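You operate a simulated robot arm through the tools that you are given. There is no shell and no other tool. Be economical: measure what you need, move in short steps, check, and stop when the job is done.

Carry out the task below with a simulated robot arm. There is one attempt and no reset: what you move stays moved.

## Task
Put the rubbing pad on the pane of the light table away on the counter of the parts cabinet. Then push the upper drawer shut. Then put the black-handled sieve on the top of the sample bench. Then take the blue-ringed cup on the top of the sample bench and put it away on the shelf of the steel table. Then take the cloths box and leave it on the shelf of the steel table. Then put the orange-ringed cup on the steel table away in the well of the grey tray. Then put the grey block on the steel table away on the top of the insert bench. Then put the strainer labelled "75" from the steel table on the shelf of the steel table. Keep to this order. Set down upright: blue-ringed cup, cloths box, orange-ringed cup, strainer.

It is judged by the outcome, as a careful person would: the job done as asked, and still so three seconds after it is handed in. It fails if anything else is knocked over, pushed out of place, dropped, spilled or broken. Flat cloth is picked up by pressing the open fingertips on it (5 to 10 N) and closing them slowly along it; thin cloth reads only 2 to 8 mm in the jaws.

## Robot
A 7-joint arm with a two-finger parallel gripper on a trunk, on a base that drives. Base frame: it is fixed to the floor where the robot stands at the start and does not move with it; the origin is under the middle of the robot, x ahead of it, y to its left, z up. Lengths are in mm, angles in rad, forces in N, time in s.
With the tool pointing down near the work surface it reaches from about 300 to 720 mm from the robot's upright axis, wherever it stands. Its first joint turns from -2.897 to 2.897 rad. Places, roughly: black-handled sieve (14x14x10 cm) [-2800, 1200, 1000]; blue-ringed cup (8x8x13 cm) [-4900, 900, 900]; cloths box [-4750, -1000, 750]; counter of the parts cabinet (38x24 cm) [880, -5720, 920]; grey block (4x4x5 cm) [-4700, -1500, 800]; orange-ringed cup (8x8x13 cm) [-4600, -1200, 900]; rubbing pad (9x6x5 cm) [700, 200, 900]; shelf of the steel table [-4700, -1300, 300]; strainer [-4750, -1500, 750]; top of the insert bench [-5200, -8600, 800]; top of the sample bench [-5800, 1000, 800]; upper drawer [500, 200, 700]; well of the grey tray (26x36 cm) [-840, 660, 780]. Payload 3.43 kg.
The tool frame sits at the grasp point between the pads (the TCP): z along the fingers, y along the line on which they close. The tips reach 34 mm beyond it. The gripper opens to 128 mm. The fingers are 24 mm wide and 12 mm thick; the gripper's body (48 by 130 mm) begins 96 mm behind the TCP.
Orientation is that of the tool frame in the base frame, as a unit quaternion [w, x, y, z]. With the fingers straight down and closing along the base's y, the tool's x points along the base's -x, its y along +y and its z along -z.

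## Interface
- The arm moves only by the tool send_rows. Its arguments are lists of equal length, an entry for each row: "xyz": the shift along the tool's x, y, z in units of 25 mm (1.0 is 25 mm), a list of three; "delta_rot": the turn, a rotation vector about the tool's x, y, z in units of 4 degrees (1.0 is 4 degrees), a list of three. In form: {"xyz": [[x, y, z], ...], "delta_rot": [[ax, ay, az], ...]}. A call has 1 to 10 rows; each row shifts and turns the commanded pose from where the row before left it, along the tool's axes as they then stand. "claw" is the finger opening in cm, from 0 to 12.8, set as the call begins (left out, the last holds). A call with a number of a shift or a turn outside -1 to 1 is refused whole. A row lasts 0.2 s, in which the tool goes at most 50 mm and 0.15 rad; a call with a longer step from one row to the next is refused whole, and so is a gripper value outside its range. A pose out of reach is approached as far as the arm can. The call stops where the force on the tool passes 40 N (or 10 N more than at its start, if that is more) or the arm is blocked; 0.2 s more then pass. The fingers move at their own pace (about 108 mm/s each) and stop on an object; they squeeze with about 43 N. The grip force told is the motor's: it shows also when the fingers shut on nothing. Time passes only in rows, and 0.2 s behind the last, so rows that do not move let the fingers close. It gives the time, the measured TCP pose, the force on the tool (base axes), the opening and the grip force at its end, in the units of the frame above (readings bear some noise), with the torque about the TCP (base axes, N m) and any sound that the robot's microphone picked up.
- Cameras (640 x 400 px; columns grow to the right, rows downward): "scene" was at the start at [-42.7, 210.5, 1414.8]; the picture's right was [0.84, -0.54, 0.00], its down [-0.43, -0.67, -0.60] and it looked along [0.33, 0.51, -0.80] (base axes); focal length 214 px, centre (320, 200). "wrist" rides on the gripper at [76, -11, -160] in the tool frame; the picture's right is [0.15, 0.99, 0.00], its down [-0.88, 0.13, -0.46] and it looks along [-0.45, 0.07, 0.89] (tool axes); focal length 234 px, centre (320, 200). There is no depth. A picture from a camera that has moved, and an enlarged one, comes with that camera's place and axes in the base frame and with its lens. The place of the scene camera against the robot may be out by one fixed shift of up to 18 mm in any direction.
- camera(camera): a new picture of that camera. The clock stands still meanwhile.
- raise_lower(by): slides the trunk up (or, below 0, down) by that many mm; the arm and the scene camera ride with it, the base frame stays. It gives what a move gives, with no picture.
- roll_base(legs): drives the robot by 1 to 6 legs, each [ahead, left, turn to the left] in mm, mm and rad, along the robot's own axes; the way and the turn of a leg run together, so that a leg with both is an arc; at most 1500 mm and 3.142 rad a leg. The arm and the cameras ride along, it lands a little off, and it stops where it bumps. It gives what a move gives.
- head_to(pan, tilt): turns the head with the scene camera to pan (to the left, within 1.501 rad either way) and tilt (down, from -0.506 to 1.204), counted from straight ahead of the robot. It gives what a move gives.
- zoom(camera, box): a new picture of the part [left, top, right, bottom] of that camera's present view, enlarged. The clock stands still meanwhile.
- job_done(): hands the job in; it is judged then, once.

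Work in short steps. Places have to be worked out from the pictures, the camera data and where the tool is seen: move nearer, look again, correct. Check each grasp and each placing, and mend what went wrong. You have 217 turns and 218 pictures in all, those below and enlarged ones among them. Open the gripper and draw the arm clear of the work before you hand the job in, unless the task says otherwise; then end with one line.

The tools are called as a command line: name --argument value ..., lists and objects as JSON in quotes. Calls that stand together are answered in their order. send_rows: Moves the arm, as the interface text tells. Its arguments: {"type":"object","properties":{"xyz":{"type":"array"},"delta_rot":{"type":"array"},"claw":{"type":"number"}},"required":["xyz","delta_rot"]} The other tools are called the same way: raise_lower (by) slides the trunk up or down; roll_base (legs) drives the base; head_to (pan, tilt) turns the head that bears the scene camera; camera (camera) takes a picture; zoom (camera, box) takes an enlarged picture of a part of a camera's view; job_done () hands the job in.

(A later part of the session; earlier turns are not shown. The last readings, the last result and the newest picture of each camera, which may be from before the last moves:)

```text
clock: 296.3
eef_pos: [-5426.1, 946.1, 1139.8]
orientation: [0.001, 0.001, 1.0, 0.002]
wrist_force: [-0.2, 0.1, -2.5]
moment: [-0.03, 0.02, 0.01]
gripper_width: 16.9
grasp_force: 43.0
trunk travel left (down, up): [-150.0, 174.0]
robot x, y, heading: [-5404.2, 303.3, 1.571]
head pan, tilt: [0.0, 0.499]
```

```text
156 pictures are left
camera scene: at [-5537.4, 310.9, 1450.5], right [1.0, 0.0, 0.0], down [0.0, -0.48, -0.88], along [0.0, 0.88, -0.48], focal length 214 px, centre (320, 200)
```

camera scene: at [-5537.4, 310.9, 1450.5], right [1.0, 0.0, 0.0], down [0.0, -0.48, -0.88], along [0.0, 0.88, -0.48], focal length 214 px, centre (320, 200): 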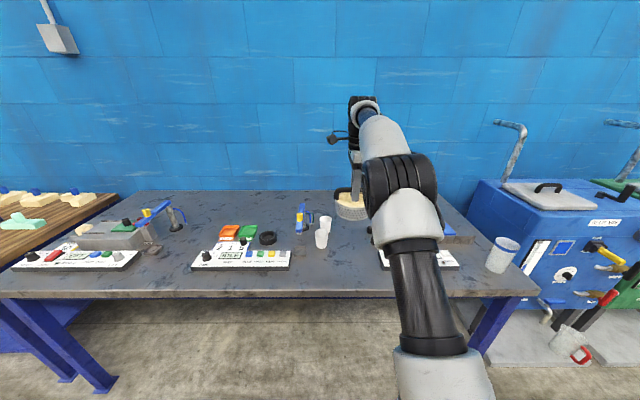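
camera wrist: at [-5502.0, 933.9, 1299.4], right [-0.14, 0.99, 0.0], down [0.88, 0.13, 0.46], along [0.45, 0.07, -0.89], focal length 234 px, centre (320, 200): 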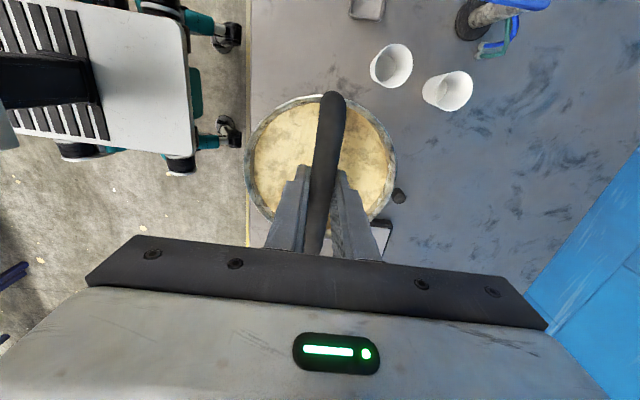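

Free spot below: cups are ~140 mm away. I'll shift 20 mm right/10 mm to the front, then lower (expected touch at TCP z≈915).

send_rows --xyz '[[-0.4, -0.2, 0.6], [-0.4, -0.2, 0.8], [0, 0, 0.8], [0, 0, 0.8], [0, 0, 0.8], [0, 0, 0.8], [0, 0, 0.8], [0, 0, 0.8], [0, 0, 0.6], [0, 0, 0.4]]' --delta_rot '[[0, 0, 0], [0, 0, 0], [0, 0, 0], [0, 0, 0], [0, 0, 0], [0, 0, 0], [0, 0, 0], [0, 0, 0], [0, 0, 0], [0, 0, 0]]'

camera --camera "wrist"

zoom --camera "scene" --box '[280, 180, 440, 300]'

```text
clock: 298.5
eef_pos: [-5404.6, 937.5, 958.9]
orientation: [0.001, 0.001, 1.0, 0.001]
wrist_force: [0.0, 0.0, -1.7]
moment: [0.01, 0.02, -0.01]
gripper_width: 17.1
grasp_force: 42.7
trunk travel left (down, up): [-150.0, 174.0]
robot x, y, heading: [-5404.5, 301.0, 1.568]
head pan, tilt: [0.0, 0.499]
```

```text
155 pictures are left
camera wrist: at [-5481.4, 924.5, 1118.2], right [-0.14, 0.99, 0.0], down [0.88, 0.13, 0.46], along [0.45, 0.07, -0.89], focal length 234 px, centre (320, 200)
```

wrist: 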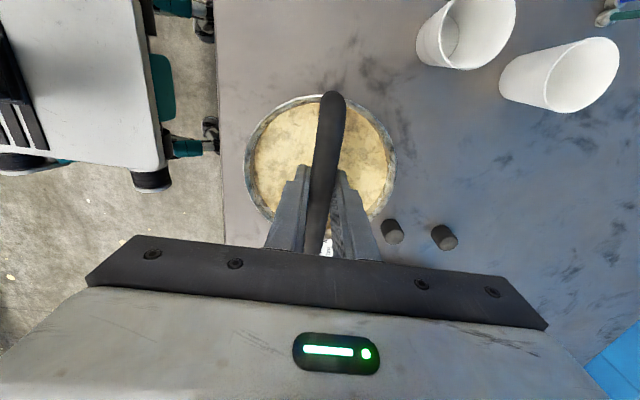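

```text
3.33 times, centred on (360, 240) of scene
camera zoom: at [-5537.4, 310.9, 1450.6], right [1.0, 0.0, 0.0], down [0.0, -0.48, -0.88], along [0.0, 0.88, -0.48], focal length 715 px, centre (187, 67)
```

zoom: 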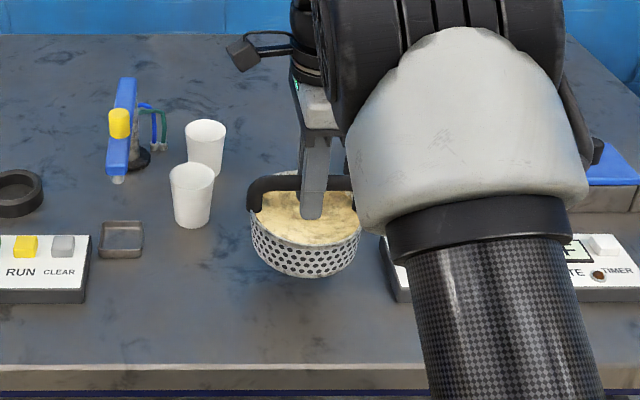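

Clearances: ~44 mm to the cup, ~34 mm to the timer panel. Lower slowly to contact.

send_rows --xyz '[[0.1, 0, 0.4], [0, 0, 0.35], [0, 0, 0.3], [0, 0, 0.2], [0, 0, 0.15], [0, 0, 0.15], [0, 0, 0.15], [0, 0, 0.15]]' --delta_rot '[[0, 0, 0], [0, 0, 0], [0, 0, 0], [0, 0, 0], [0, 0, 0], [0, 0, 0], [0, 0, 0], [0, 0, 0]]'

```text
clock: 300.3
eef_pos: [-5407.0, 935.7, 912.0]
orientation: [0.001, 0.002, 1.0, 0.002]
wrist_force: [-0.4, 0.5, -2.4]
moment: [-0.02, 0.02, 0.01]
gripper_width: 16.8
grasp_force: 42.8
trunk travel left (down, up): [-150.0, 174.0]
robot x, y, heading: [-5404.4, 301.5, 1.566]
head pan, tilt: [0.0, 0.499]
```

No contact yet at 912. Keep going in small steps.

send_rows --xyz '[[0, 0, 0.12], [0, 0, 0.12], [0, 0, 0.12], [0, 0, 0.12], [0, 0, 0.12], [0, 0, 0.12]]' --delta_rot '[[0, 0, 0], [0, 0, 0], [0, 0, 0], [0, 0, 0], [0, 0, 0], [0, 0, 0]]'

zoom --camera "scene" --box '[300, 210, 400, 290]'

```text
clock: 301.7
eef_pos: [-5408.4, 935.4, 902.3]
orientation: [0.001, 0.001, 1.0, 0.008]
wrist_force: [-1.3, -4.5, 37.9]
moment: [0.02, 0.01, 0.0]
gripper_width: 17.4
grasp_force: 42.8
trunk travel left (down, up): [-150.0, 174.0]
robot x, y, heading: [-5408.6, 298.6, 1.568]
head pan, tilt: [0.0, 0.499]
```

```text
5.00 times, centred on (350, 250) of scene
camera zoom: at [-5537.5, 307.1, 1451.2], right [1.0, 0.0, 0.0], down [0.0, -0.48, -0.88], along [0.0, 0.88, -0.48], focal length 1072 px, centre (170, -50)
```

zoom: 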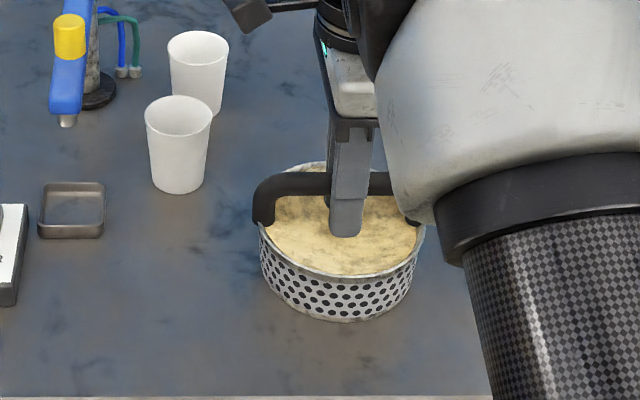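

It's down (38 N contact). Ease off slightly, open, and rise straight up.

send_rows --xyz '[[0, 0, -0.15], [0, 0, 0]]' --delta_rot '[[0, 0, 0], [0, 0, 0]]'

send_rows --xyz '[[0, 0, 0], [0, 0, 0], [0, 0, -0.3], [0, 0, -0.5], [0, 0, -1], [0, 0, -1], [0, 0, -1], [0, 0, -1], [0, 0, -1], [0, 0, -1]]' --delta_rot '[[0, 0, 0], [0, 0, 0], [0, 0, 0], [0, 0, 0], [0, 0, 0], [0, 0, 0], [0, 0, 0], [0, 0, 0], [0, 0, 0], [0, 0, 0]]' --claw 4.5

camera --camera "wrist"

```text
clock: 302.3
eef_pos: [-5408.5, 936.9, 901.5]
orientation: [0.001, 0.001, 1.0, 0.006]
wrist_force: [1.2, 2.0, 32.6]
moment: [0.06, 0.13, 0.01]
gripper_width: 17.0
grasp_force: 43.2
trunk travel left (down, up): [-150.0, 174.0]
robot x, y, heading: [-5405.7, 304.4, 1.567]
head pan, tilt: [0.0, 0.499]
```

```text
clock: 304.5
eef_pos: [-5406.9, 934.8, 1070.8]
orientation: [0.001, 0.002, 1.0, 0.002]
wrist_force: [-0.4, 0.3, 0.0]
moment: [0.0, -0.01, 0.03]
gripper_width: 44.8
grasp_force: 0.0
trunk travel left (down, up): [-150.0, 174.0]
robot x, y, heading: [-5406.3, 298.0, 1.566]
head pan, tilt: [0.0, 0.499]
```

```text
152 pictures are left
camera wrist: at [-5483.6, 923.3, 1230.1], right [-0.14, 0.99, 0.0], down [0.88, 0.13, 0.46], along [0.45, 0.07, -0.89], focal length 234 px, centre (320, 200)
```

wrist: 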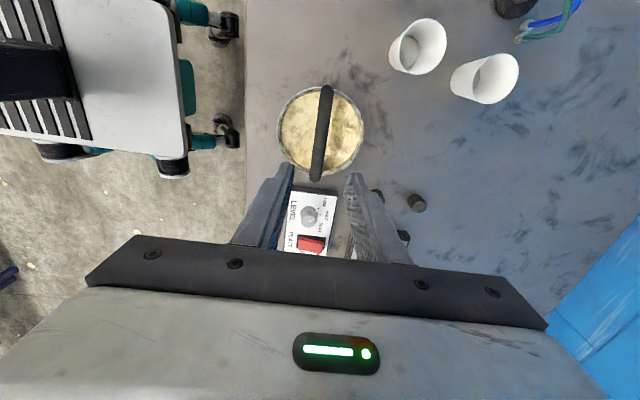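

The sieve stands well. For the cup and the low shelf I need an inclined grip (closing sideways, tool tilted ~50° forward). I'll back off, strafe to the cup, and reorient the tool in one combined rotation.

roll_base --legs '[[-300, 0, 0], [0, -540, 0]]'

send_rows --xyz '[[0, 0, 0], [0, 0, 0], [0, 0, 0], [0, 0, 0], [0, 0, 0], [0, 0, 0], [0, 0, 0], [0, 0, 0], [0, 0, 0], [0, 0, 0]]' --delta_rot '[[-0.4648, -0.4648, -0.9967], [-0.4648, -0.4648, -0.9967], [-0.4648, -0.4648, -0.9967], [-0.4648, -0.4648, -0.9967], [-0.4648, -0.4648, -0.9967], [-0.4648, -0.4648, -0.9967], [-0.4648, -0.4648, -0.9967], [-0.4648, -0.4648, -0.9967], [-0.4648, -0.4648, -0.9967], [-0.4648, -0.4648, -0.9967]]' --claw 12.8

send_rows --xyz '[[0, 0, 0], [0, 0, 0], [0, 0, 0], [0, 0, 0], [0, 0, 0], [0, 0, 0], [0, 0, 0], [0, 0, 0], [0, 0, 0], [0, 0, 0]]' --delta_rot '[[-0.4648, -0.4648, -0.9967], [-0.4648, -0.4648, -0.9967], [-0.4648, -0.4648, -0.9967], [-0.4648, -0.4648, -0.9967], [-0.4648, -0.4648, -0.9967], [-0.4648, -0.4648, -0.9967], [-0.4648, -0.4648, -0.9967], [-0.4648, -0.4648, -0.9967], [-0.4648, -0.4648, -0.9967], [-0.4648, -0.4648, -0.9967]]'

camera --camera "scene"

camera --camera "wrist"

```text
clock: 311.8
eef_pos: [-4875.9, 634.8, 1070.7]
orientation: [0.001, 0.0, 1.0, 0.002]
wrist_force: [0.8, 0.0, 0.4]
moment: [-0.01, 0.0, -0.02]
gripper_width: 45.1
grasp_force: 0.1
trunk travel left (down, up): [-150.0, 174.0]
robot x, y, heading: [-4872.0, -3.0, 1.572]
head pan, tilt: [0.0, 0.499]
```

```text
clock: 314.0
eef_pos: [-4875.9, 634.2, 1070.4]
orientation: [0.16, -0.338, 0.914, 0.16]
wrist_force: [-0.1, -0.3, -0.5]
moment: [-0.02, 0.0, 0.04]
gripper_width: 128.1
grasp_force: 0.0
trunk travel left (down, up): [-150.0, 174.0]
robot x, y, heading: [-4876.1, -1.8, 1.568]
head pan, tilt: [0.0, 0.499]
```

```text
clock: 316.2
eef_pos: [-4875.2, 634.2, 1069.8]
orientation: [0.291, -0.619, 0.67, 0.29]
wrist_force: [-0.3, 0.2, 0.3]
moment: [-0.01, 0.02, -0.01]
gripper_width: 127.9
grasp_force: 0.0
trunk travel left (down, up): [-150.0, 174.0]
robot x, y, heading: [-4870.7, -2.1, 1.567]
head pan, tilt: [0.0, 0.499]
```

```text
151 pictures are left
camera scene: at [-5003.8, 8.0, 1450.6], right [1.0, 0.0, 0.0], down [0.0, -0.48, -0.88], along [0.0, 0.88, -0.48], focal length 214 px, centre (320, 200)
```

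scene: 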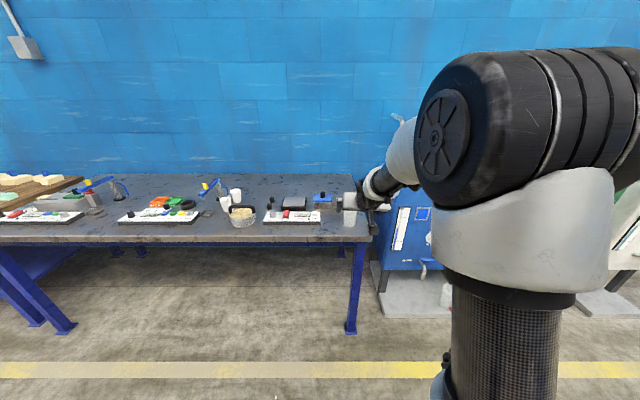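

```text
150 pictures are left
camera wrist: at [-4874.8, 462.4, 1119.7], right [-1.0, -0.03, -0.08], down [-0.09, 0.25, 0.96], along [-0.01, 0.97, -0.25], focal length 234 px, centre (320, 200)
```

wrist: 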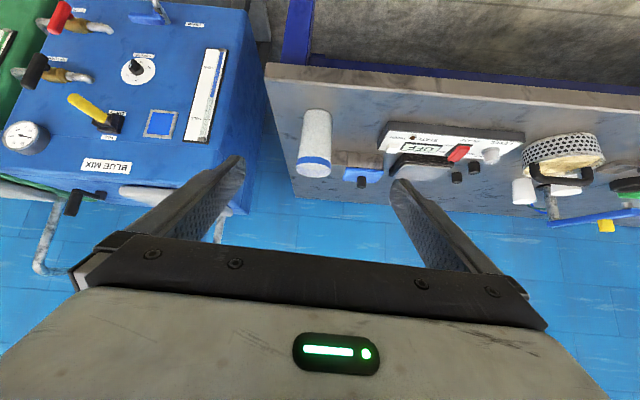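

The blue-ringed cup is at about (-4855, 918), base z≈818. I'll finish the tilt, drive 230 mm ahead, and recheck before approaching along the tool axis.

roll_base --legs '[[230, 0, 0]]'

send_rows --xyz '[[0, -0.8, 0], [0.6, 0, -0.7], [0, 0, 0]]' --delta_rot '[[-0.4648, -0.4648, -0.9967], [0, 0, 0], [0, 0, 0]]'

camera --camera "wrist"

```text
clock: 317.9
eef_pos: [-4873.5, 865.7, 1071.0]
orientation: [0.29, -0.617, 0.671, 0.289]
wrist_force: [0.3, -0.1, 0.3]
moment: [0.0, 0.01, 0.05]
gripper_width: 128.1
grasp_force: 0.1
trunk travel left (down, up): [-150.0, 174.0]
robot x, y, heading: [-4870.4, 231.0, 1.57]
head pan, tilt: [0.0, 0.499]
```

```text
clock: 318.8
eef_pos: [-4853.9, 839.6, 1069.6]
orientation: [-0.302, 0.64, -0.64, -0.3]
wrist_force: [0.2, -0.4, -0.1]
moment: [-0.01, -0.02, 0.0]
gripper_width: 128.2
grasp_force: 0.0
trunk travel left (down, up): [-150.0, 174.0]
robot x, y, heading: [-4870.0, 230.7, 1.565]
head pan, tilt: [0.0, 0.499]
```

```text
149 pictures are left
camera wrist: at [-4842.4, 667.9, 1112.7], right [-0.99, -0.09, -0.11], down [-0.13, 0.21, 0.97], along [-0.07, 0.97, -0.22], focal length 234 px, centre (320, 200)
```

wrist: 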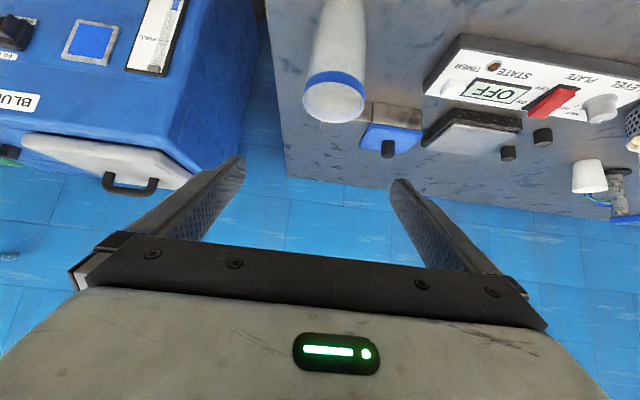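

Two wrist views fix the cup axis at (-4861, 893), rim z≈945. I'll slide the tool back-down onto the approach line, check, then advance.

send_rows --xyz '[[0.87, 0.28, 0], [0.87, 0, 0], [0.87, 0, 0], [0.87, 0, 0], [0.87, 0, 0], [0, 0, 0.8], [0, 0, 0.8]]' --delta_rot '[[0, 0, 0], [0, 0, 0], [0, 0, 0], [0, 0, 0], [0, 0, 0], [0, 0, 0], [0, 0, 0]]'

camera --camera "wrist"

```text
clock: 320.4
eef_pos: [-4859.5, 802.5, 961.2]
orientation: [-0.3, 0.641, -0.64, -0.3]
wrist_force: [0.2, -0.3, -0.1]
moment: [0.02, 0.0, 0.0]
gripper_width: 128.1
grasp_force: 0.1
trunk travel left (down, up): [-150.0, 174.0]
robot x, y, heading: [-4874.7, 234.7, 1.569]
head pan, tilt: [0.0, 0.499]
```

```text
148 pictures are left
camera wrist: at [-4850.1, 629.9, 1004.6], right [-0.99, -0.09, -0.11], down [-0.13, 0.21, 0.97], along [-0.06, 0.97, -0.22], focal length 234 px, centre (320, 200)
```

wrist: 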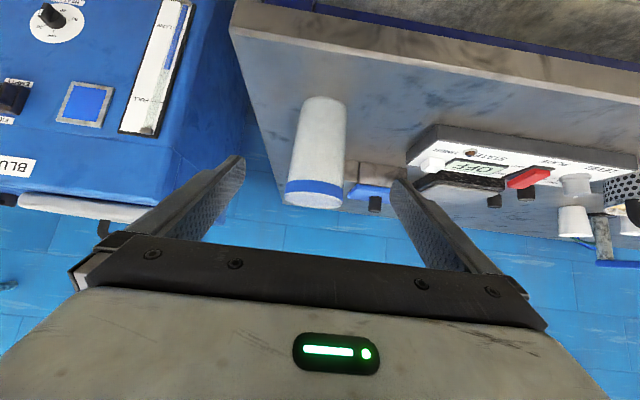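

Cup is centred between the fingers. Advance 118 mm along the tool axis and close.

send_rows --xyz '[[0, 0, 0.945], [0, 0, 0.945], [0, 0, 0.945], [0, 0, 0.945], [0, 0, 0.945]]' --delta_rot '[[0, 0, 0], [0, 0, 0], [0, 0, 0], [0, 0, 0], [0, 0, 0]]'

camera --camera "wrist"

```text
clock: 321.6
eef_pos: [-4859.5, 894.0, 885.1]
orientation: [-0.301, 0.641, -0.64, -0.299]
wrist_force: [-0.2, 0.7, 0.2]
moment: [0.01, 0.01, -0.01]
gripper_width: 128.0
grasp_force: 0.2
trunk travel left (down, up): [-150.0, 174.0]
robot x, y, heading: [-4871.3, 230.1, 1.563]
head pan, tilt: [0.0, 0.499]
```

```text
147 pictures are left
camera wrist: at [-4850.0, 720.9, 928.6], right [-0.99, -0.09, -0.11], down [-0.13, 0.21, 0.97], along [-0.06, 0.97, -0.22], focal length 234 px, centre (320, 200)
```

wrist: 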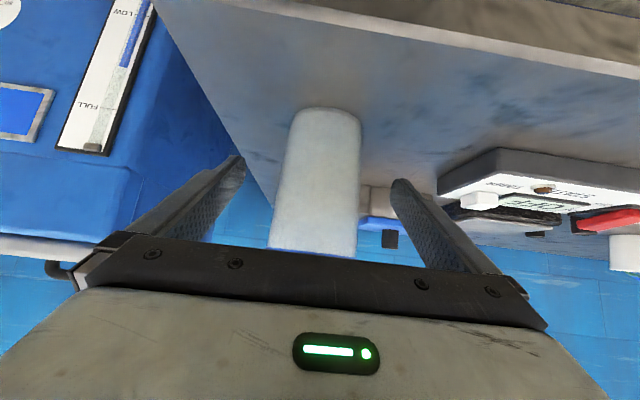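

Positioned around the cup. Close and lift gently.

send_rows --xyz '[[0, 0, 0], [0, 0, 0], [0, 0, 0]]' --delta_rot '[[0, 0, 0], [0, 0, 0], [0, 0, 0]]' --claw 4

send_rows --xyz '[[-0.154, 0, -0.128], [-0.3, 0, -0.25], [-0.46, 0, -0.38], [-0.6, 0, -0.51], [-0.77, 0, -0.64], [-0.77, 0, -0.64]]' --delta_rot '[[0, 0, 0], [0, 0, 0], [0, 0, 0], [0, 0, 0], [0, 0, 0], [0, 0, 0]]'

camera --camera "wrist"

```text
clock: 322.4
eef_pos: [-4861.2, 892.7, 884.8]
orientation: [-0.301, 0.641, -0.64, -0.299]
wrist_force: [0.8, 0.2, -1.0]
moment: [0.02, 0.0, 0.02]
gripper_width: 66.5
grasp_force: 42.7
trunk travel left (down, up): [-150.0, 174.0]
robot x, y, heading: [-4873.6, 230.6, 1.569]
head pan, tilt: [0.0, 0.499]
```

```text
clock: 323.8
eef_pos: [-4859.6, 892.3, 984.9]
orientation: [0.302, -0.639, 0.641, 0.299]
wrist_force: [0.6, -0.3, -0.6]
moment: [0.0, 0.02, 0.01]
gripper_width: 66.3
grasp_force: 43.0
trunk travel left (down, up): [-150.0, 174.0]
robot x, y, heading: [-4869.3, 228.1, 1.567]
head pan, tilt: [0.0, 0.499]
```

```text
146 pictures are left
camera wrist: at [-4848.7, 720.5, 1028.4], right [-0.99, -0.09, -0.11], down [-0.13, 0.21, 0.97], along [-0.06, 0.97, -0.22], focal length 234 px, centre (320, 200)
```

wrist: 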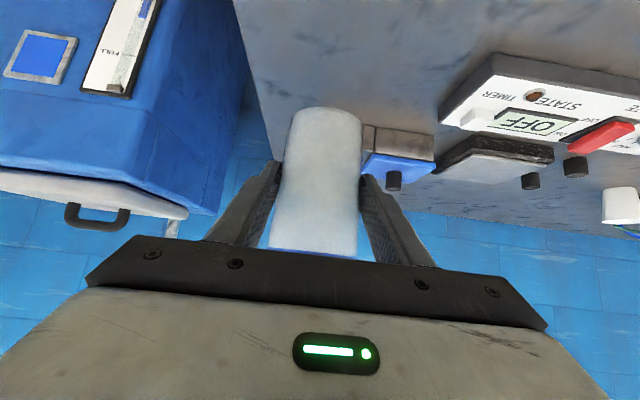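

The cup is held (66 mm). Back off from the bench, turn round to face the steel table, and look.

roll_base --legs '[[-180, 0, 0], [0, 0, 3.1416]]'

camera --camera "scene"

```text
refused: 3.1416 is not a number from -3.14159 to 3.14159
```

```text
145 pictures are left
camera scene: at [-5003.3, 239.8, 1450.5], right [1.0, 0.0, 0.0], down [0.0, -0.48, -0.88], along [0.0, 0.88, -0.48], focal length 214 px, centre (320, 200)
```

scene: 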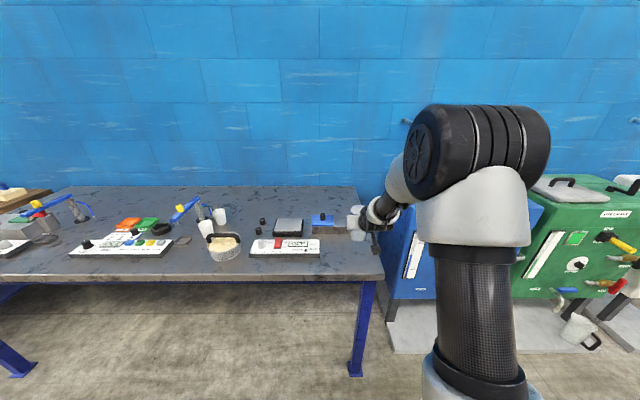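

Slightly over the turn limit; repeat with 3.14.

roll_base --legs '[[-180, 0, 0], [0, 0, 3.14]]'

camera --camera "scene"

```text
clock: 332.9
eef_pos: [-4858.3, -610.1, 983.7]
orientation: [0.304, 0.629, 0.652, -0.295]
wrist_force: [-0.1, 0.5, -2.0]
moment: [-0.01, -0.04, 0.01]
gripper_width: 65.6
grasp_force: 42.6
trunk travel left (down, up): [-150.0, 174.0]
robot x, y, heading: [-4868.1, 52.4, -1.543]
head pan, tilt: [0.0, 0.499]
```

```text
144 pictures are left
camera scene: at [-4723.9, 64.4, 1450.6], right [-1.0, -0.03, 0.0], down [-0.02, 0.48, -0.88], along [0.03, -0.88, -0.48], focal length 214 px, centre (320, 200)
```

scene: 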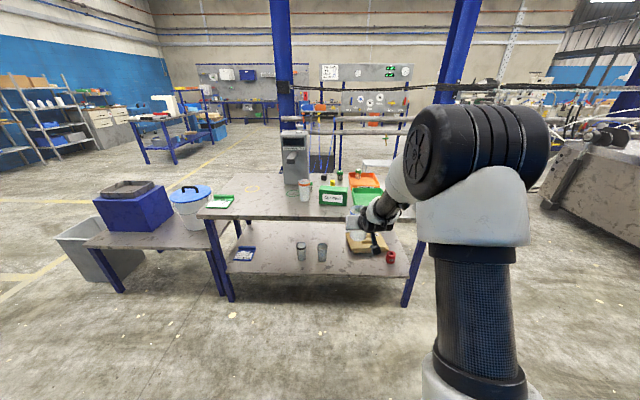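

The steel table with its lower shelf is in view. Zoom in for details.

zoom --camera "scene" --box '[190, 120, 430, 310]'

```text
2.11 times, centred on (310, 215) of scene
camera zoom: at [-4723.9, 64.4, 1450.6], right [-1.0, -0.03, 0.0], down [-0.02, 0.48, -0.88], along [0.03, -0.88, -0.48], focal length 452 px, centre (341, 168)
```

zoom: 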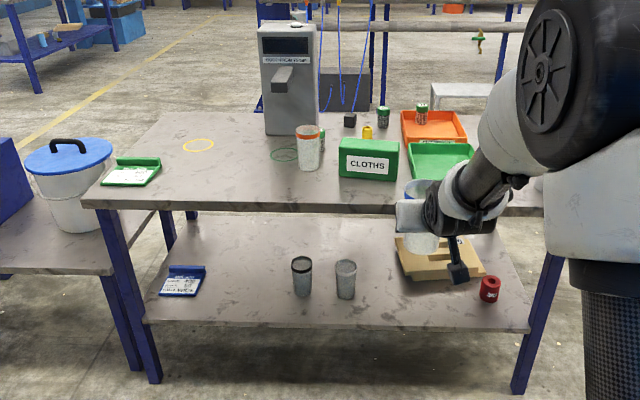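

Table: front edge y≈-965, top z≈768, shelf z≈295 with free room at x≈-4210…-4510 between a blue card and two cups. I'll strafe there, lower the trunk, then lower the arm in the open before driving in.

roll_base --legs '[[0, 0, -0.028], [0, 590, 0]]'

raise_lower --by -150

send_rows --xyz '[[0.77, 0, 0.64], [0.77, 0, 0.64], [0.77, 0, 0.64], [0.77, 0, 0.64], [0.77, 0, 0.64], [0.77, 0, 0.64], [0.77, 0, 0.64], [0.77, 0, 0.64], [0.77, 0, 0.64], [0.77, 0, 0.64]]' --delta_rot '[[0, 0, 0], [0, 0, 0], [0, 0, 0], [0, 0, 0], [0, 0, 0], [0, 0, 0], [0, 0, 0], [0, 0, 0], [0, 0, 0], [0, 0, 0]]'

camera --camera "scene"

```text
clock: 339.3
eef_pos: [-4300.4, -610.2, 984.6]
orientation: [0.299, 0.64, 0.641, -0.301]
wrist_force: [0.4, -0.6, -0.9]
moment: [0.0, -0.01, 0.0]
gripper_width: 63.6
grasp_force: 43.3
trunk travel left (down, up): [-150.0, 174.0]
robot x, y, heading: [-4286.9, 54.0, -1.573]
head pan, tilt: [0.0, 0.499]
```

```text
clock: 341.1
eef_pos: [-4299.8, -609.4, 834.5]
orientation: [0.299, 0.64, 0.641, -0.3]
wrist_force: [-0.2, 0.1, -0.8]
moment: [-0.02, -0.01, -0.01]
gripper_width: 63.6
grasp_force: 43.3
trunk travel left (down, up): [0.0, 324.0]
robot x, y, heading: [-4287.2, 54.4, -1.571]
head pan, tilt: [0.0, 0.499]
```

```text
clock: 343.3
eef_pos: [-4300.0, -609.9, 584.9]
orientation: [0.3, 0.64, 0.64, -0.301]
wrist_force: [0.2, 0.0, -1.3]
moment: [0.06, -0.03, 0.03]
gripper_width: 63.0
grasp_force: 43.0
trunk travel left (down, up): [0.0, 324.0]
robot x, y, heading: [-4285.9, 54.3, -1.568]
head pan, tilt: [0.0, 0.499]
```

```text
142 pictures are left
camera scene: at [-4142.2, 60.3, 1300.6], right [-1.0, 0.0, 0.0], down [0.0, 0.48, -0.88], along [0.0, -0.88, -0.48], focal length 214 px, centre (320, 200)
```

scene: 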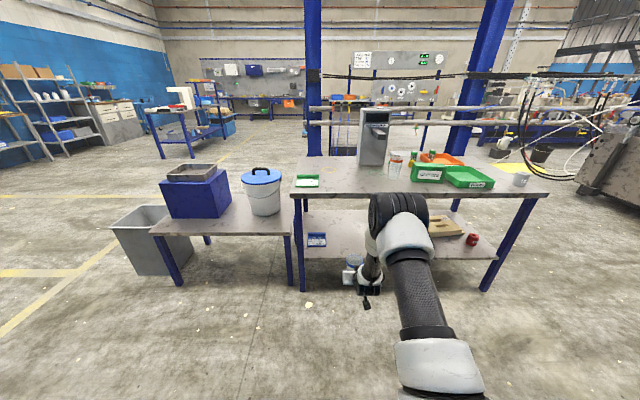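

The grip width has crept from 66 to 63 mm; check the cup in the wrist view.

camera --camera "wrist"

zoom --camera "scene" --box '[280, 180, 440, 310]'

```text
141 pictures are left
camera wrist: at [-4312.1, -439.9, 628.1], right [0.99, 0.09, -0.11], down [0.13, -0.21, 0.97], along [0.07, -0.97, -0.22], focal length 234 px, centre (320, 200)
```

wrist: 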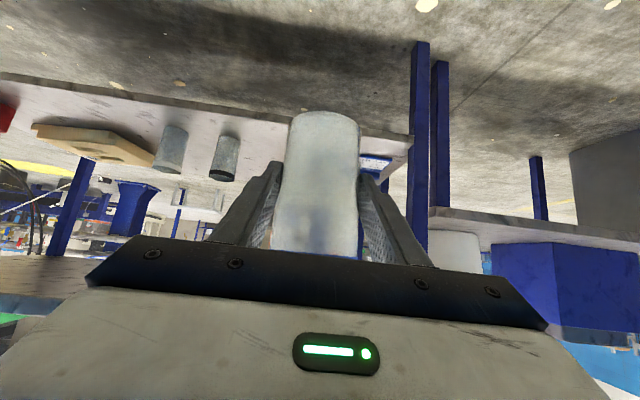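

```text
3.08 times, centred on (360, 245) of scene
camera zoom: at [-4142.2, 60.3, 1300.6], right [-1.0, 0.0, 0.0], down [0.0, 0.48, -0.88], along [0.0, -0.88, -0.48], focal length 660 px, centre (197, 62)
```

zoom: 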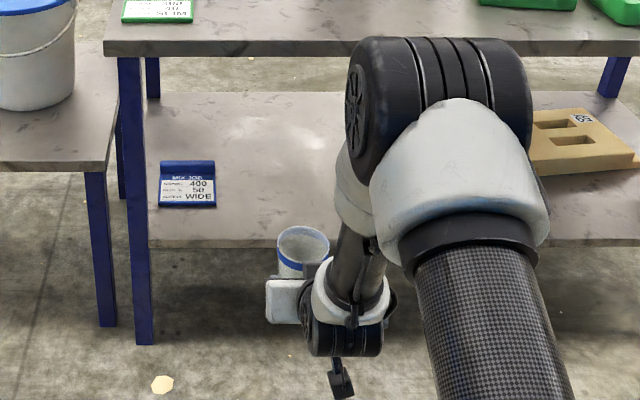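

The cup wall is soft and creeping, so I'll hold the gripper at 63 mm instead of squeezing further, and lower to just above shelf height.

send_rows --xyz '[[0.77, 0, 0.64], [0.77, 0, 0.64], [0.77, 0, 0.64], [0.77, 0, 0.64], [0.77, 0, 0.64], [0.77, 0, 0.64], [0.77, 0, 0.64], [0.5, 0, 0.42]]' --delta_rot '[[0, 0, 0], [0, 0, 0], [0, 0, 0], [0, 0, 0], [0, 0, 0], [0, 0, 0], [0, 0, 0], [0, 0, 0]]' --claw 6.25

camera --camera "wrist"

camera --camera "scene"

```text
clock: 345.1
eef_pos: [-4301.1, -609.7, 393.5]
orientation: [0.298, 0.641, 0.64, -0.302]
wrist_force: [-0.2, 0.4, 0.0]
moment: [0.02, 0.01, 0.01]
gripper_width: 63.5
grasp_force: 27.6
trunk travel left (down, up): [0.0, 324.0]
robot x, y, heading: [-4290.8, 53.0, -1.572]
head pan, tilt: [0.0, 0.499]
```

```text
139 pictures are left
camera wrist: at [-4313.1, -439.1, 437.7], right [0.99, 0.09, -0.11], down [0.13, -0.21, 0.97], along [0.07, -0.97, -0.22], focal length 234 px, centre (320, 200)
```

wrist: 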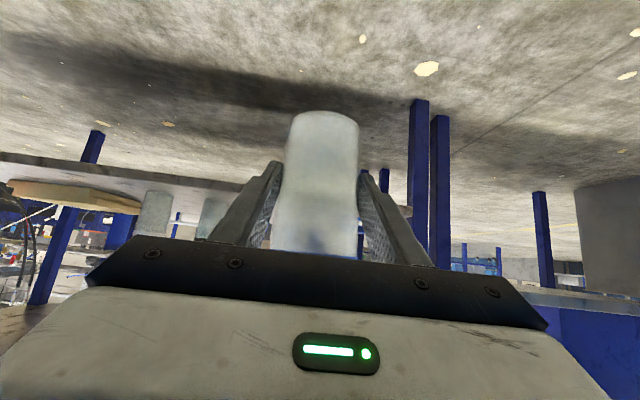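

```text
138 pictures are left
camera scene: at [-4142.2, 60.2, 1300.6], right [-1.0, 0.0, 0.0], down [0.0, 0.48, -0.88], along [0.0, -0.88, -0.48], focal length 214 px, centre (320, 200)
```

scene: 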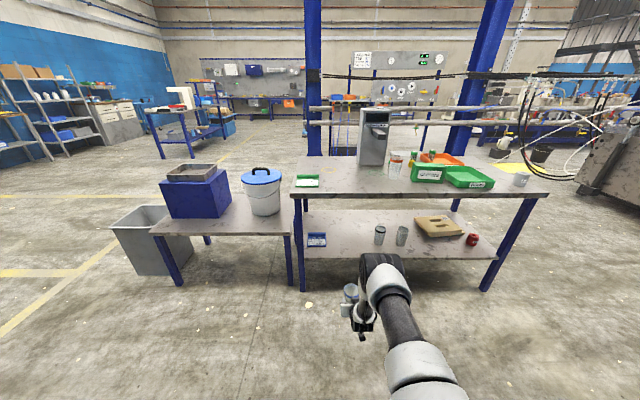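

Reach is fine at this height. Drive in with the cup ~28 mm above the shelf, first part and check.

roll_base --legs '[[0, 30, 0], [330, 0, 0]]'

camera --camera "wrist"

camera --camera "scene"

```text
clock: 347.8
eef_pos: [-4273.1, -943.1, 393.7]
orientation: [0.299, 0.64, 0.64, -0.301]
wrist_force: [0.0, -1.4, 0.4]
moment: [0.02, 0.01, 0.0]
gripper_width: 63.8
grasp_force: 17.8
trunk travel left (down, up): [0.0, 324.0]
robot x, y, heading: [-4259.8, -276.7, -1.571]
head pan, tilt: [0.0, 0.499]
```

```text
137 pictures are left
camera wrist: at [-4284.8, -772.2, 437.8], right [0.99, 0.09, -0.11], down [0.13, -0.21, 0.97], along [0.07, -0.97, -0.22], focal length 234 px, centre (320, 200)
```

wrist: 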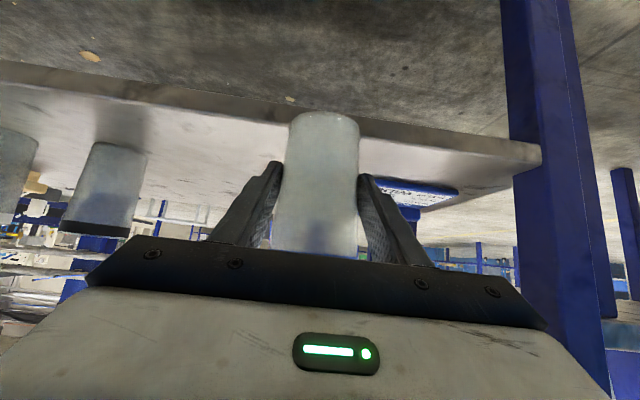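

```text
136 pictures are left
camera scene: at [-4113.5, -273.3, 1300.6], right [-1.0, 0.0, 0.0], down [0.0, 0.48, -0.88], along [0.0, -0.88, -0.48], focal length 214 px, centre (320, 200)
```

scene: 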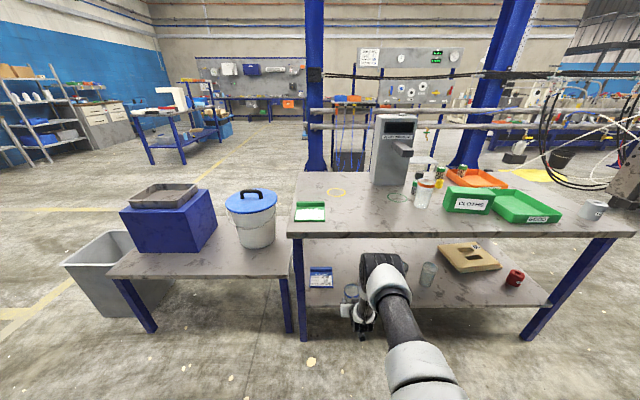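

Shelf height estimate is uncertain (295–330), so I'll raise the cup 50 mm before going further in, then re-measure.

send_rows --xyz '[[-0.77, 0, -0.64], [-0.77, 0, -0.64]]' --delta_rot '[[0, 0, 0], [0, 0, 0]]'

zoom --camera "wrist" --box '[140, 50, 560, 260]'

zoom --camera "scene" --box '[280, 220, 440, 350]'

```text
clock: 348.4
eef_pos: [-4273.1, -941.4, 443.3]
orientation: [0.299, 0.64, 0.64, -0.301]
wrist_force: [-0.3, -0.1, -0.1]
moment: [0.0, 0.01, 0.01]
gripper_width: 63.7
grasp_force: 18.2
trunk travel left (down, up): [0.0, 324.0]
robot x, y, heading: [-4261.0, -279.4, -1.577]
head pan, tilt: [0.0, 0.499]
```

```text
1.52 times, centred on (350, 155) of wrist
camera zoom: at [-4284.7, -771.3, 488.1], right [0.99, 0.09, -0.11], down [0.13, -0.21, 0.97], along [0.07, -0.97, -0.22], focal length 357 px, centre (274, 269)
```

zoom: 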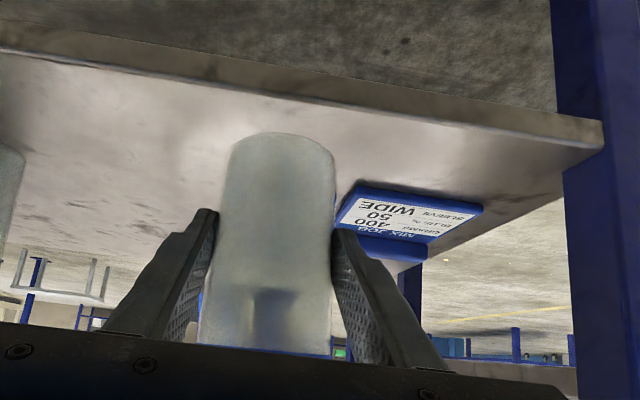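

```text
3.08 times, centred on (360, 285) of scene
camera zoom: at [-4113.5, -273.4, 1300.5], right [-1.0, 0.0, 0.0], down [0.0, 0.48, -0.88], along [0.0, -0.88, -0.48], focal length 660 px, centre (197, -62)
```

zoom: 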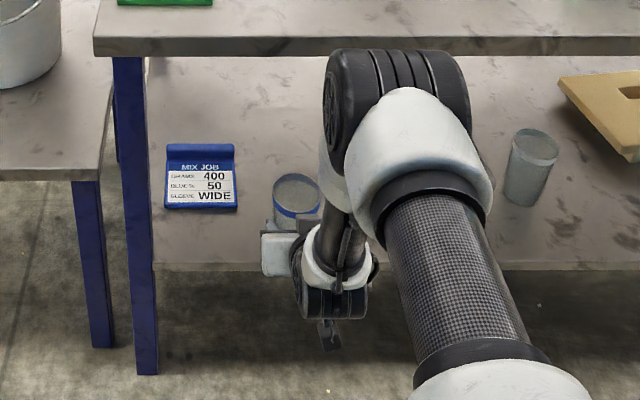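

Best estimate: shelf front edge y≈-975, z≈315. Drive 150 mm further in, then lower in small steps.

roll_base --legs '[[150, 0, 0]]'

send_rows --xyz '[[0.62, 0, 0.51], [0.46, 0, 0.38], [0, 0, 0]]' --delta_rot '[[0, 0, 0], [0, 0, 0], [0, 0, 0]]'

camera --camera "wrist"

zoom --camera "scene" --box '[280, 240, 440, 380]'

```text
clock: 349.8
eef_pos: [-4272.5, -1090.0, 444.5]
orientation: [0.3, 0.64, 0.64, -0.301]
wrist_force: [-0.2, -0.5, 0.3]
moment: [-0.01, -0.02, 0.03]
gripper_width: 63.5
grasp_force: 8.7
trunk travel left (down, up): [0.0, 324.0]
robot x, y, heading: [-4260.1, -429.5, -1.574]
head pan, tilt: [0.0, 0.499]
```

```text
clock: 350.6
eef_pos: [-4273.8, -1090.3, 408.6]
orientation: [0.299, 0.641, 0.64, -0.301]
wrist_force: [0.3, -0.2, -0.1]
moment: [-0.01, 0.0, 0.0]
gripper_width: 63.7
grasp_force: 8.2
trunk travel left (down, up): [0.0, 324.0]
robot x, y, heading: [-4263.6, -430.2, -1.576]
head pan, tilt: [0.0, 0.499]
```

```text
133 pictures are left
camera wrist: at [-4285.5, -920.1, 452.6], right [0.99, 0.09, -0.11], down [0.13, -0.21, 0.97], along [0.07, -0.97, -0.22], focal length 234 px, centre (320, 200)
```

wrist: 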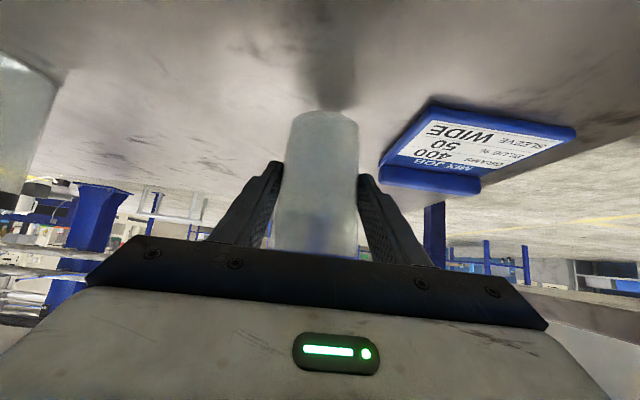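

```text
2.86 times, centred on (360, 310) of scene
camera zoom: at [-4114.0, -421.8, 1300.6], right [-1.0, 0.0, 0.0], down [0.0, 0.48, -0.88], along [0.0, -0.88, -0.48], focal length 613 px, centre (206, -114)
```

zoom: 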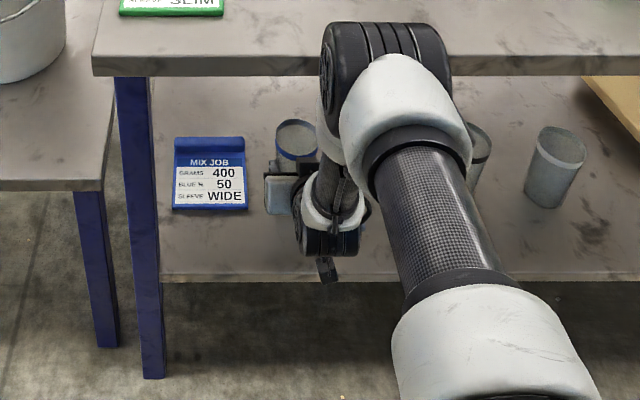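

Cup is over the shelf with shadow just under it. Lower in small steps until contact.

send_rows --xyz '[[0.154, 0, 0.128], [0.154, 0, 0.128], [0.154, 0, 0.128], [0.0, 0, 0.0]]' --delta_rot '[[0, 0, 0], [0, 0, 0], [0, 0, 0], [0, 0, 0]]'

zoom --camera "wrist" --box '[220, 50, 440, 200]'

```text
clock: 351.6
eef_pos: [-4273.3, -1090.0, 393.9]
orientation: [0.299, 0.641, 0.64, -0.301]
wrist_force: [0.5, -0.1, 0.5]
moment: [0.02, -0.01, 0.0]
gripper_width: 63.9
grasp_force: 8.3
trunk travel left (down, up): [0.0, 324.0]
robot x, y, heading: [-4259.2, -427.0, -1.57]
head pan, tilt: [0.0, 0.499]
```

```text
2.67 times, centred on (330, 125) of wrist
camera zoom: at [-4285.7, -920.3, 437.5], right [0.99, 0.09, -0.11], down [0.13, -0.21, 0.97], along [0.07, -0.97, -0.22], focal length 624 px, centre (293, 400)
```

zoom: 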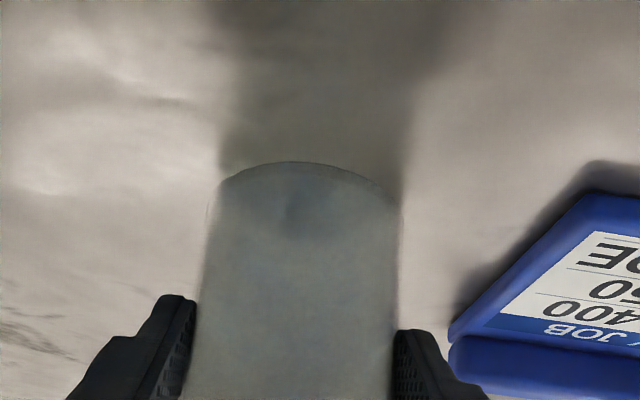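

Still a small gap. Continue.

send_rows --xyz '[[0.108, 0, 0.09], [0.108, 0, 0.09], [0.108, 0, 0.09], [0.0, 0, 0.0]]' --delta_rot '[[0, 0, 0], [0, 0, 0], [0, 0, 0], [0, 0, 0]]'

send_rows --xyz '[[0.077, 0, 0.064], [0.077, 0, 0.064], [0.0, 0, 0.0]]' --delta_rot '[[0, 0, 0], [0, 0, 0], [0, 0, 0]]'

zoom --camera "wrist" --box '[220, 50, 440, 200]'

```text
clock: 352.6
eef_pos: [-4273.0, -1089.3, 385.0]
orientation: [0.299, 0.64, 0.641, -0.301]
wrist_force: [-0.3, -0.2, 0.9]
moment: [-0.03, 0.02, 0.02]
gripper_width: 63.5
grasp_force: 0.8
trunk travel left (down, up): [0.0, 324.0]
robot x, y, heading: [-4261.2, -430.6, -1.575]
head pan, tilt: [0.0, 0.499]
```

```text
clock: 353.4
eef_pos: [-4274.1, -1089.9, 378.7]
orientation: [0.299, 0.641, 0.64, -0.301]
wrist_force: [0.3, -0.7, 1.1]
moment: [-0.01, -0.01, -0.01]
gripper_width: 63.3
grasp_force: 1.1
trunk travel left (down, up): [0.0, 324.0]
robot x, y, heading: [-4260.2, -431.4, -1.576]
head pan, tilt: [0.0, 0.499]
```

```text
2.67 times, centred on (330, 125) of wrist
camera zoom: at [-4284.9, -919.6, 422.2], right [0.99, 0.09, -0.11], down [0.13, -0.21, 0.97], along [0.07, -0.97, -0.22], focal length 624 px, centre (293, 400)
```

zoom: 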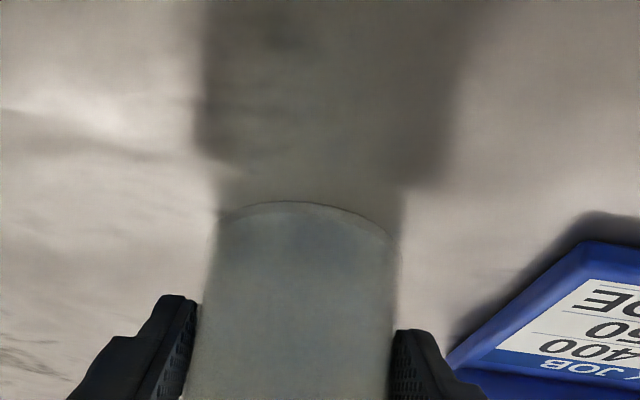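

The cup now stands on the shelf (grip ~1 N, it slid slightly up between the pads on contact). Open to 100 mm and back straight out.

send_rows --xyz '[[0, 0, 0], [0, 0, 0], [0, 0, 0]]' --delta_rot '[[0, 0, 0], [0, 0, 0], [0, 0, 0]]' --claw 10

camera --camera "wrist"

```text
clock: 354.2
eef_pos: [-4273.5, -1090.5, 378.1]
orientation: [0.299, 0.641, 0.641, -0.3]
wrist_force: [-0.5, -0.4, -0.5]
moment: [0.0, 0.01, 0.03]
gripper_width: 99.9
grasp_force: 0.1
trunk travel left (down, up): [0.0, 324.0]
robot x, y, heading: [-4264.0, -427.2, -1.573]
head pan, tilt: [0.0, 0.499]
```

```text
129 pictures are left
camera wrist: at [-4285.0, -919.8, 422.5], right [0.99, 0.09, -0.11], down [0.13, -0.21, 0.97], along [0.07, -0.97, -0.22], focal length 234 px, centre (320, 200)
```

wrist: 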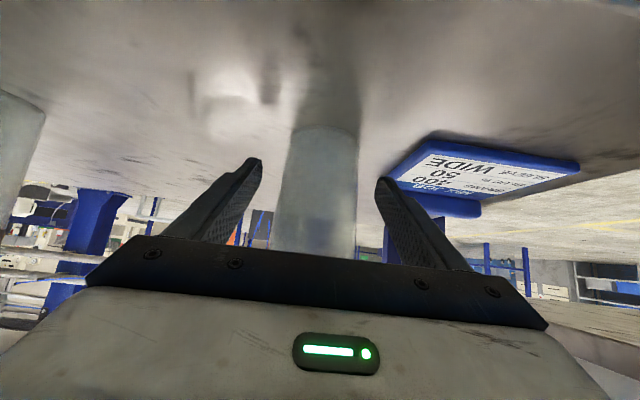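

Cup is standing free. Back straight out and view the shelf.

roll_base --legs '[[-150, 0, 0], [-300, 0, 0]]'

camera --camera "scene"

camera --camera "wrist"

```text
clock: 357.2
eef_pos: [-4270.8, -637.0, 378.6]
orientation: [0.3, 0.638, 0.642, -0.3]
wrist_force: [0.5, -0.1, 0.3]
moment: [0.0, 0.02, 0.03]
gripper_width: 99.7
grasp_force: 0.1
trunk travel left (down, up): [0.0, 324.0]
robot x, y, heading: [-4263.8, 25.5, -1.571]
head pan, tilt: [0.0, 0.499]
```

```text
128 pictures are left
camera scene: at [-4114.2, 33.1, 1300.6], right [-1.0, 0.0, 0.0], down [0.0, 0.48, -0.88], along [0.0, -0.88, -0.48], focal length 214 px, centre (320, 200)
```

scene: 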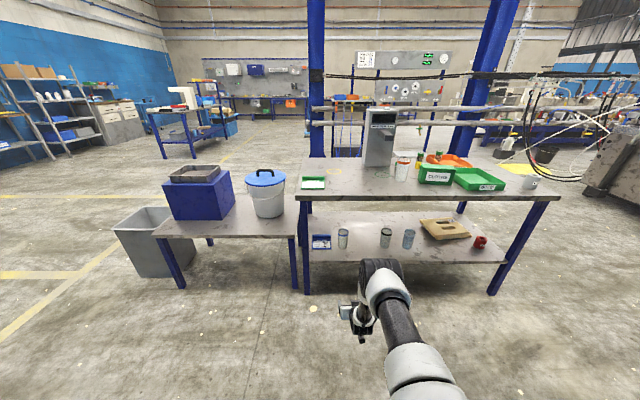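

```text
127 pictures are left
camera wrist: at [-4282.9, -465.8, 422.5], right [0.99, 0.1, -0.11], down [0.13, -0.21, 0.97], along [0.07, -0.97, -0.22], focal length 234 px, centre (320, 200)
```

wrist: 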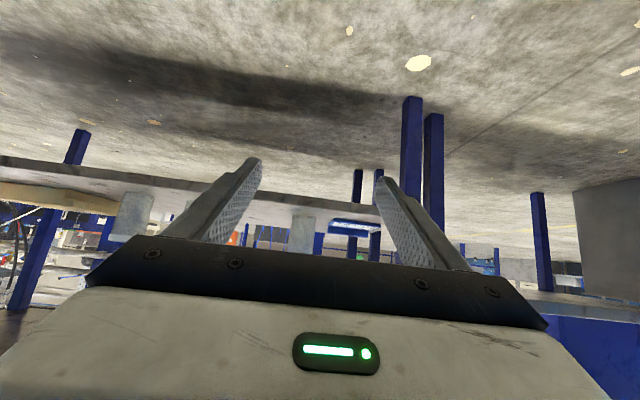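

The cup stands upright on the shelf. Now the cloths box: zoom on the tabletop.

zoom --camera "scene" --box '[330, 130, 570, 290]'

```text
2.50 times, centred on (450, 210) of scene
camera zoom: at [-4114.2, 33.1, 1300.6], right [-1.0, 0.0, 0.0], down [0.0, 0.48, -0.88], along [0.0, -0.88, -0.48], focal length 536 px, centre (-5, 175)
```

zoom: 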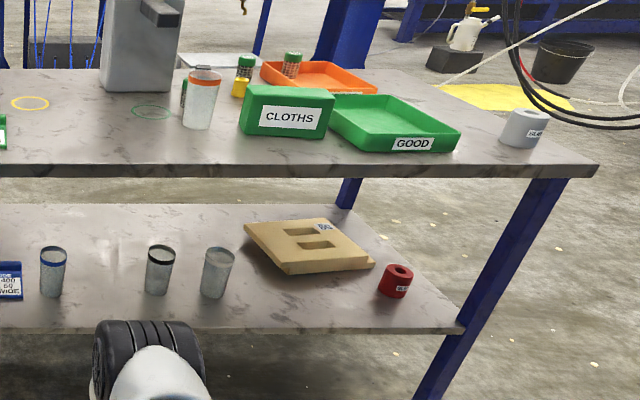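

I need a closer, higher look at the box. Raise trunk and arm, and strafe in front of it.

raise_lower --by 300

send_rows --xyz '[[-0.77, 0, -0.64], [-0.77, 0, -0.64], [-0.77, 0, -0.64], [-0.77, 0, -0.64], [-0.77, 0, -0.64], [-0.77, 0, -0.64], [-0.77, 0, -0.64], [-0.77, 0, -0.64], [-0.77, 0, -0.64], [-0.77, 0, -0.64]]' --delta_rot '[[0, 0, 0], [0, 0, 0], [0, 0, 0], [0, 0, 0], [0, 0, 0], [0, 0, 0], [0, 0, 0], [0, 0, 0], [0, 0, 0], [0, 0, 0]]'

roll_base --legs '[[0, -400, 0], [-100, 0, 0]]'

camera --camera "scene"

camera --camera "wrist"

```text
clock: 360.2
eef_pos: [-4270.1, -635.8, 678.3]
orientation: [0.3, 0.638, 0.643, -0.299]
wrist_force: [0.2, 0.0, -0.4]
moment: [0.02, -0.01, -0.01]
gripper_width: 100.2
grasp_force: 0.0
trunk travel left (down, up): [-300.0, 24.0]
robot x, y, heading: [-4262.7, 24.5, -1.566]
head pan, tilt: [0.0, 0.499]
```

```text
clock: 362.4
eef_pos: [-4269.0, -635.2, 927.1]
orientation: [0.3, 0.638, 0.642, -0.3]
wrist_force: [0.1, -0.7, -0.9]
moment: [0.01, -0.01, -0.02]
gripper_width: 99.9
grasp_force: 0.0
trunk travel left (down, up): [-300.0, 24.0]
robot x, y, heading: [-4262.5, 25.5, -1.569]
head pan, tilt: [0.0, 0.499]
```

```text
clock: 367.6
eef_pos: [-4680.4, -537.9, 924.9]
orientation: [0.299, 0.641, 0.64, -0.301]
wrist_force: [0.2, 0.4, -0.4]
moment: [0.0, -0.01, 0.0]
gripper_width: 99.9
grasp_force: 0.0
trunk travel left (down, up): [-300.0, 24.0]
robot x, y, heading: [-4663.4, 125.5, -1.576]
head pan, tilt: [0.0, 0.499]
```

```text
125 pictures are left
camera scene: at [-4519.4, 130.6, 1600.6], right [-1.0, 0.01, 0.0], down [0.0, 0.48, -0.88], along [0.0, -0.88, -0.48], focal length 214 px, centre (320, 200)
```

scene: 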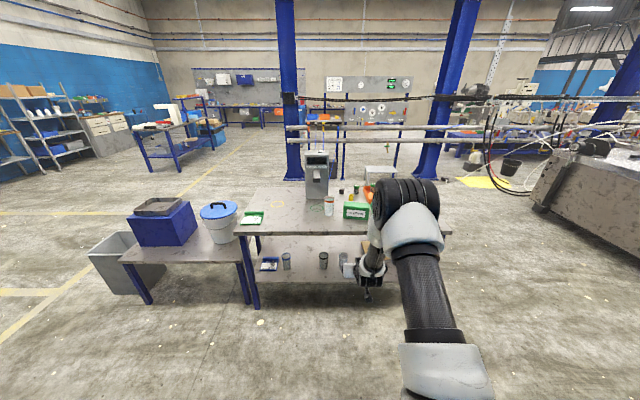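

```text
124 pictures are left
camera wrist: at [-4691.1, -367.2, 970.0], right [0.99, 0.09, -0.11], down [0.13, -0.21, 0.97], along [0.06, -0.97, -0.22], focal length 234 px, centre (320, 200)
```

wrist: 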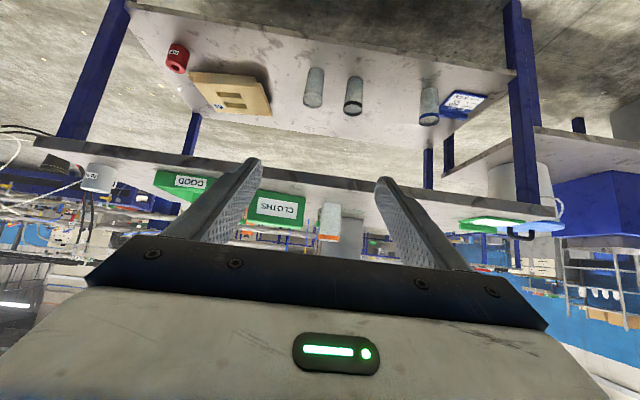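

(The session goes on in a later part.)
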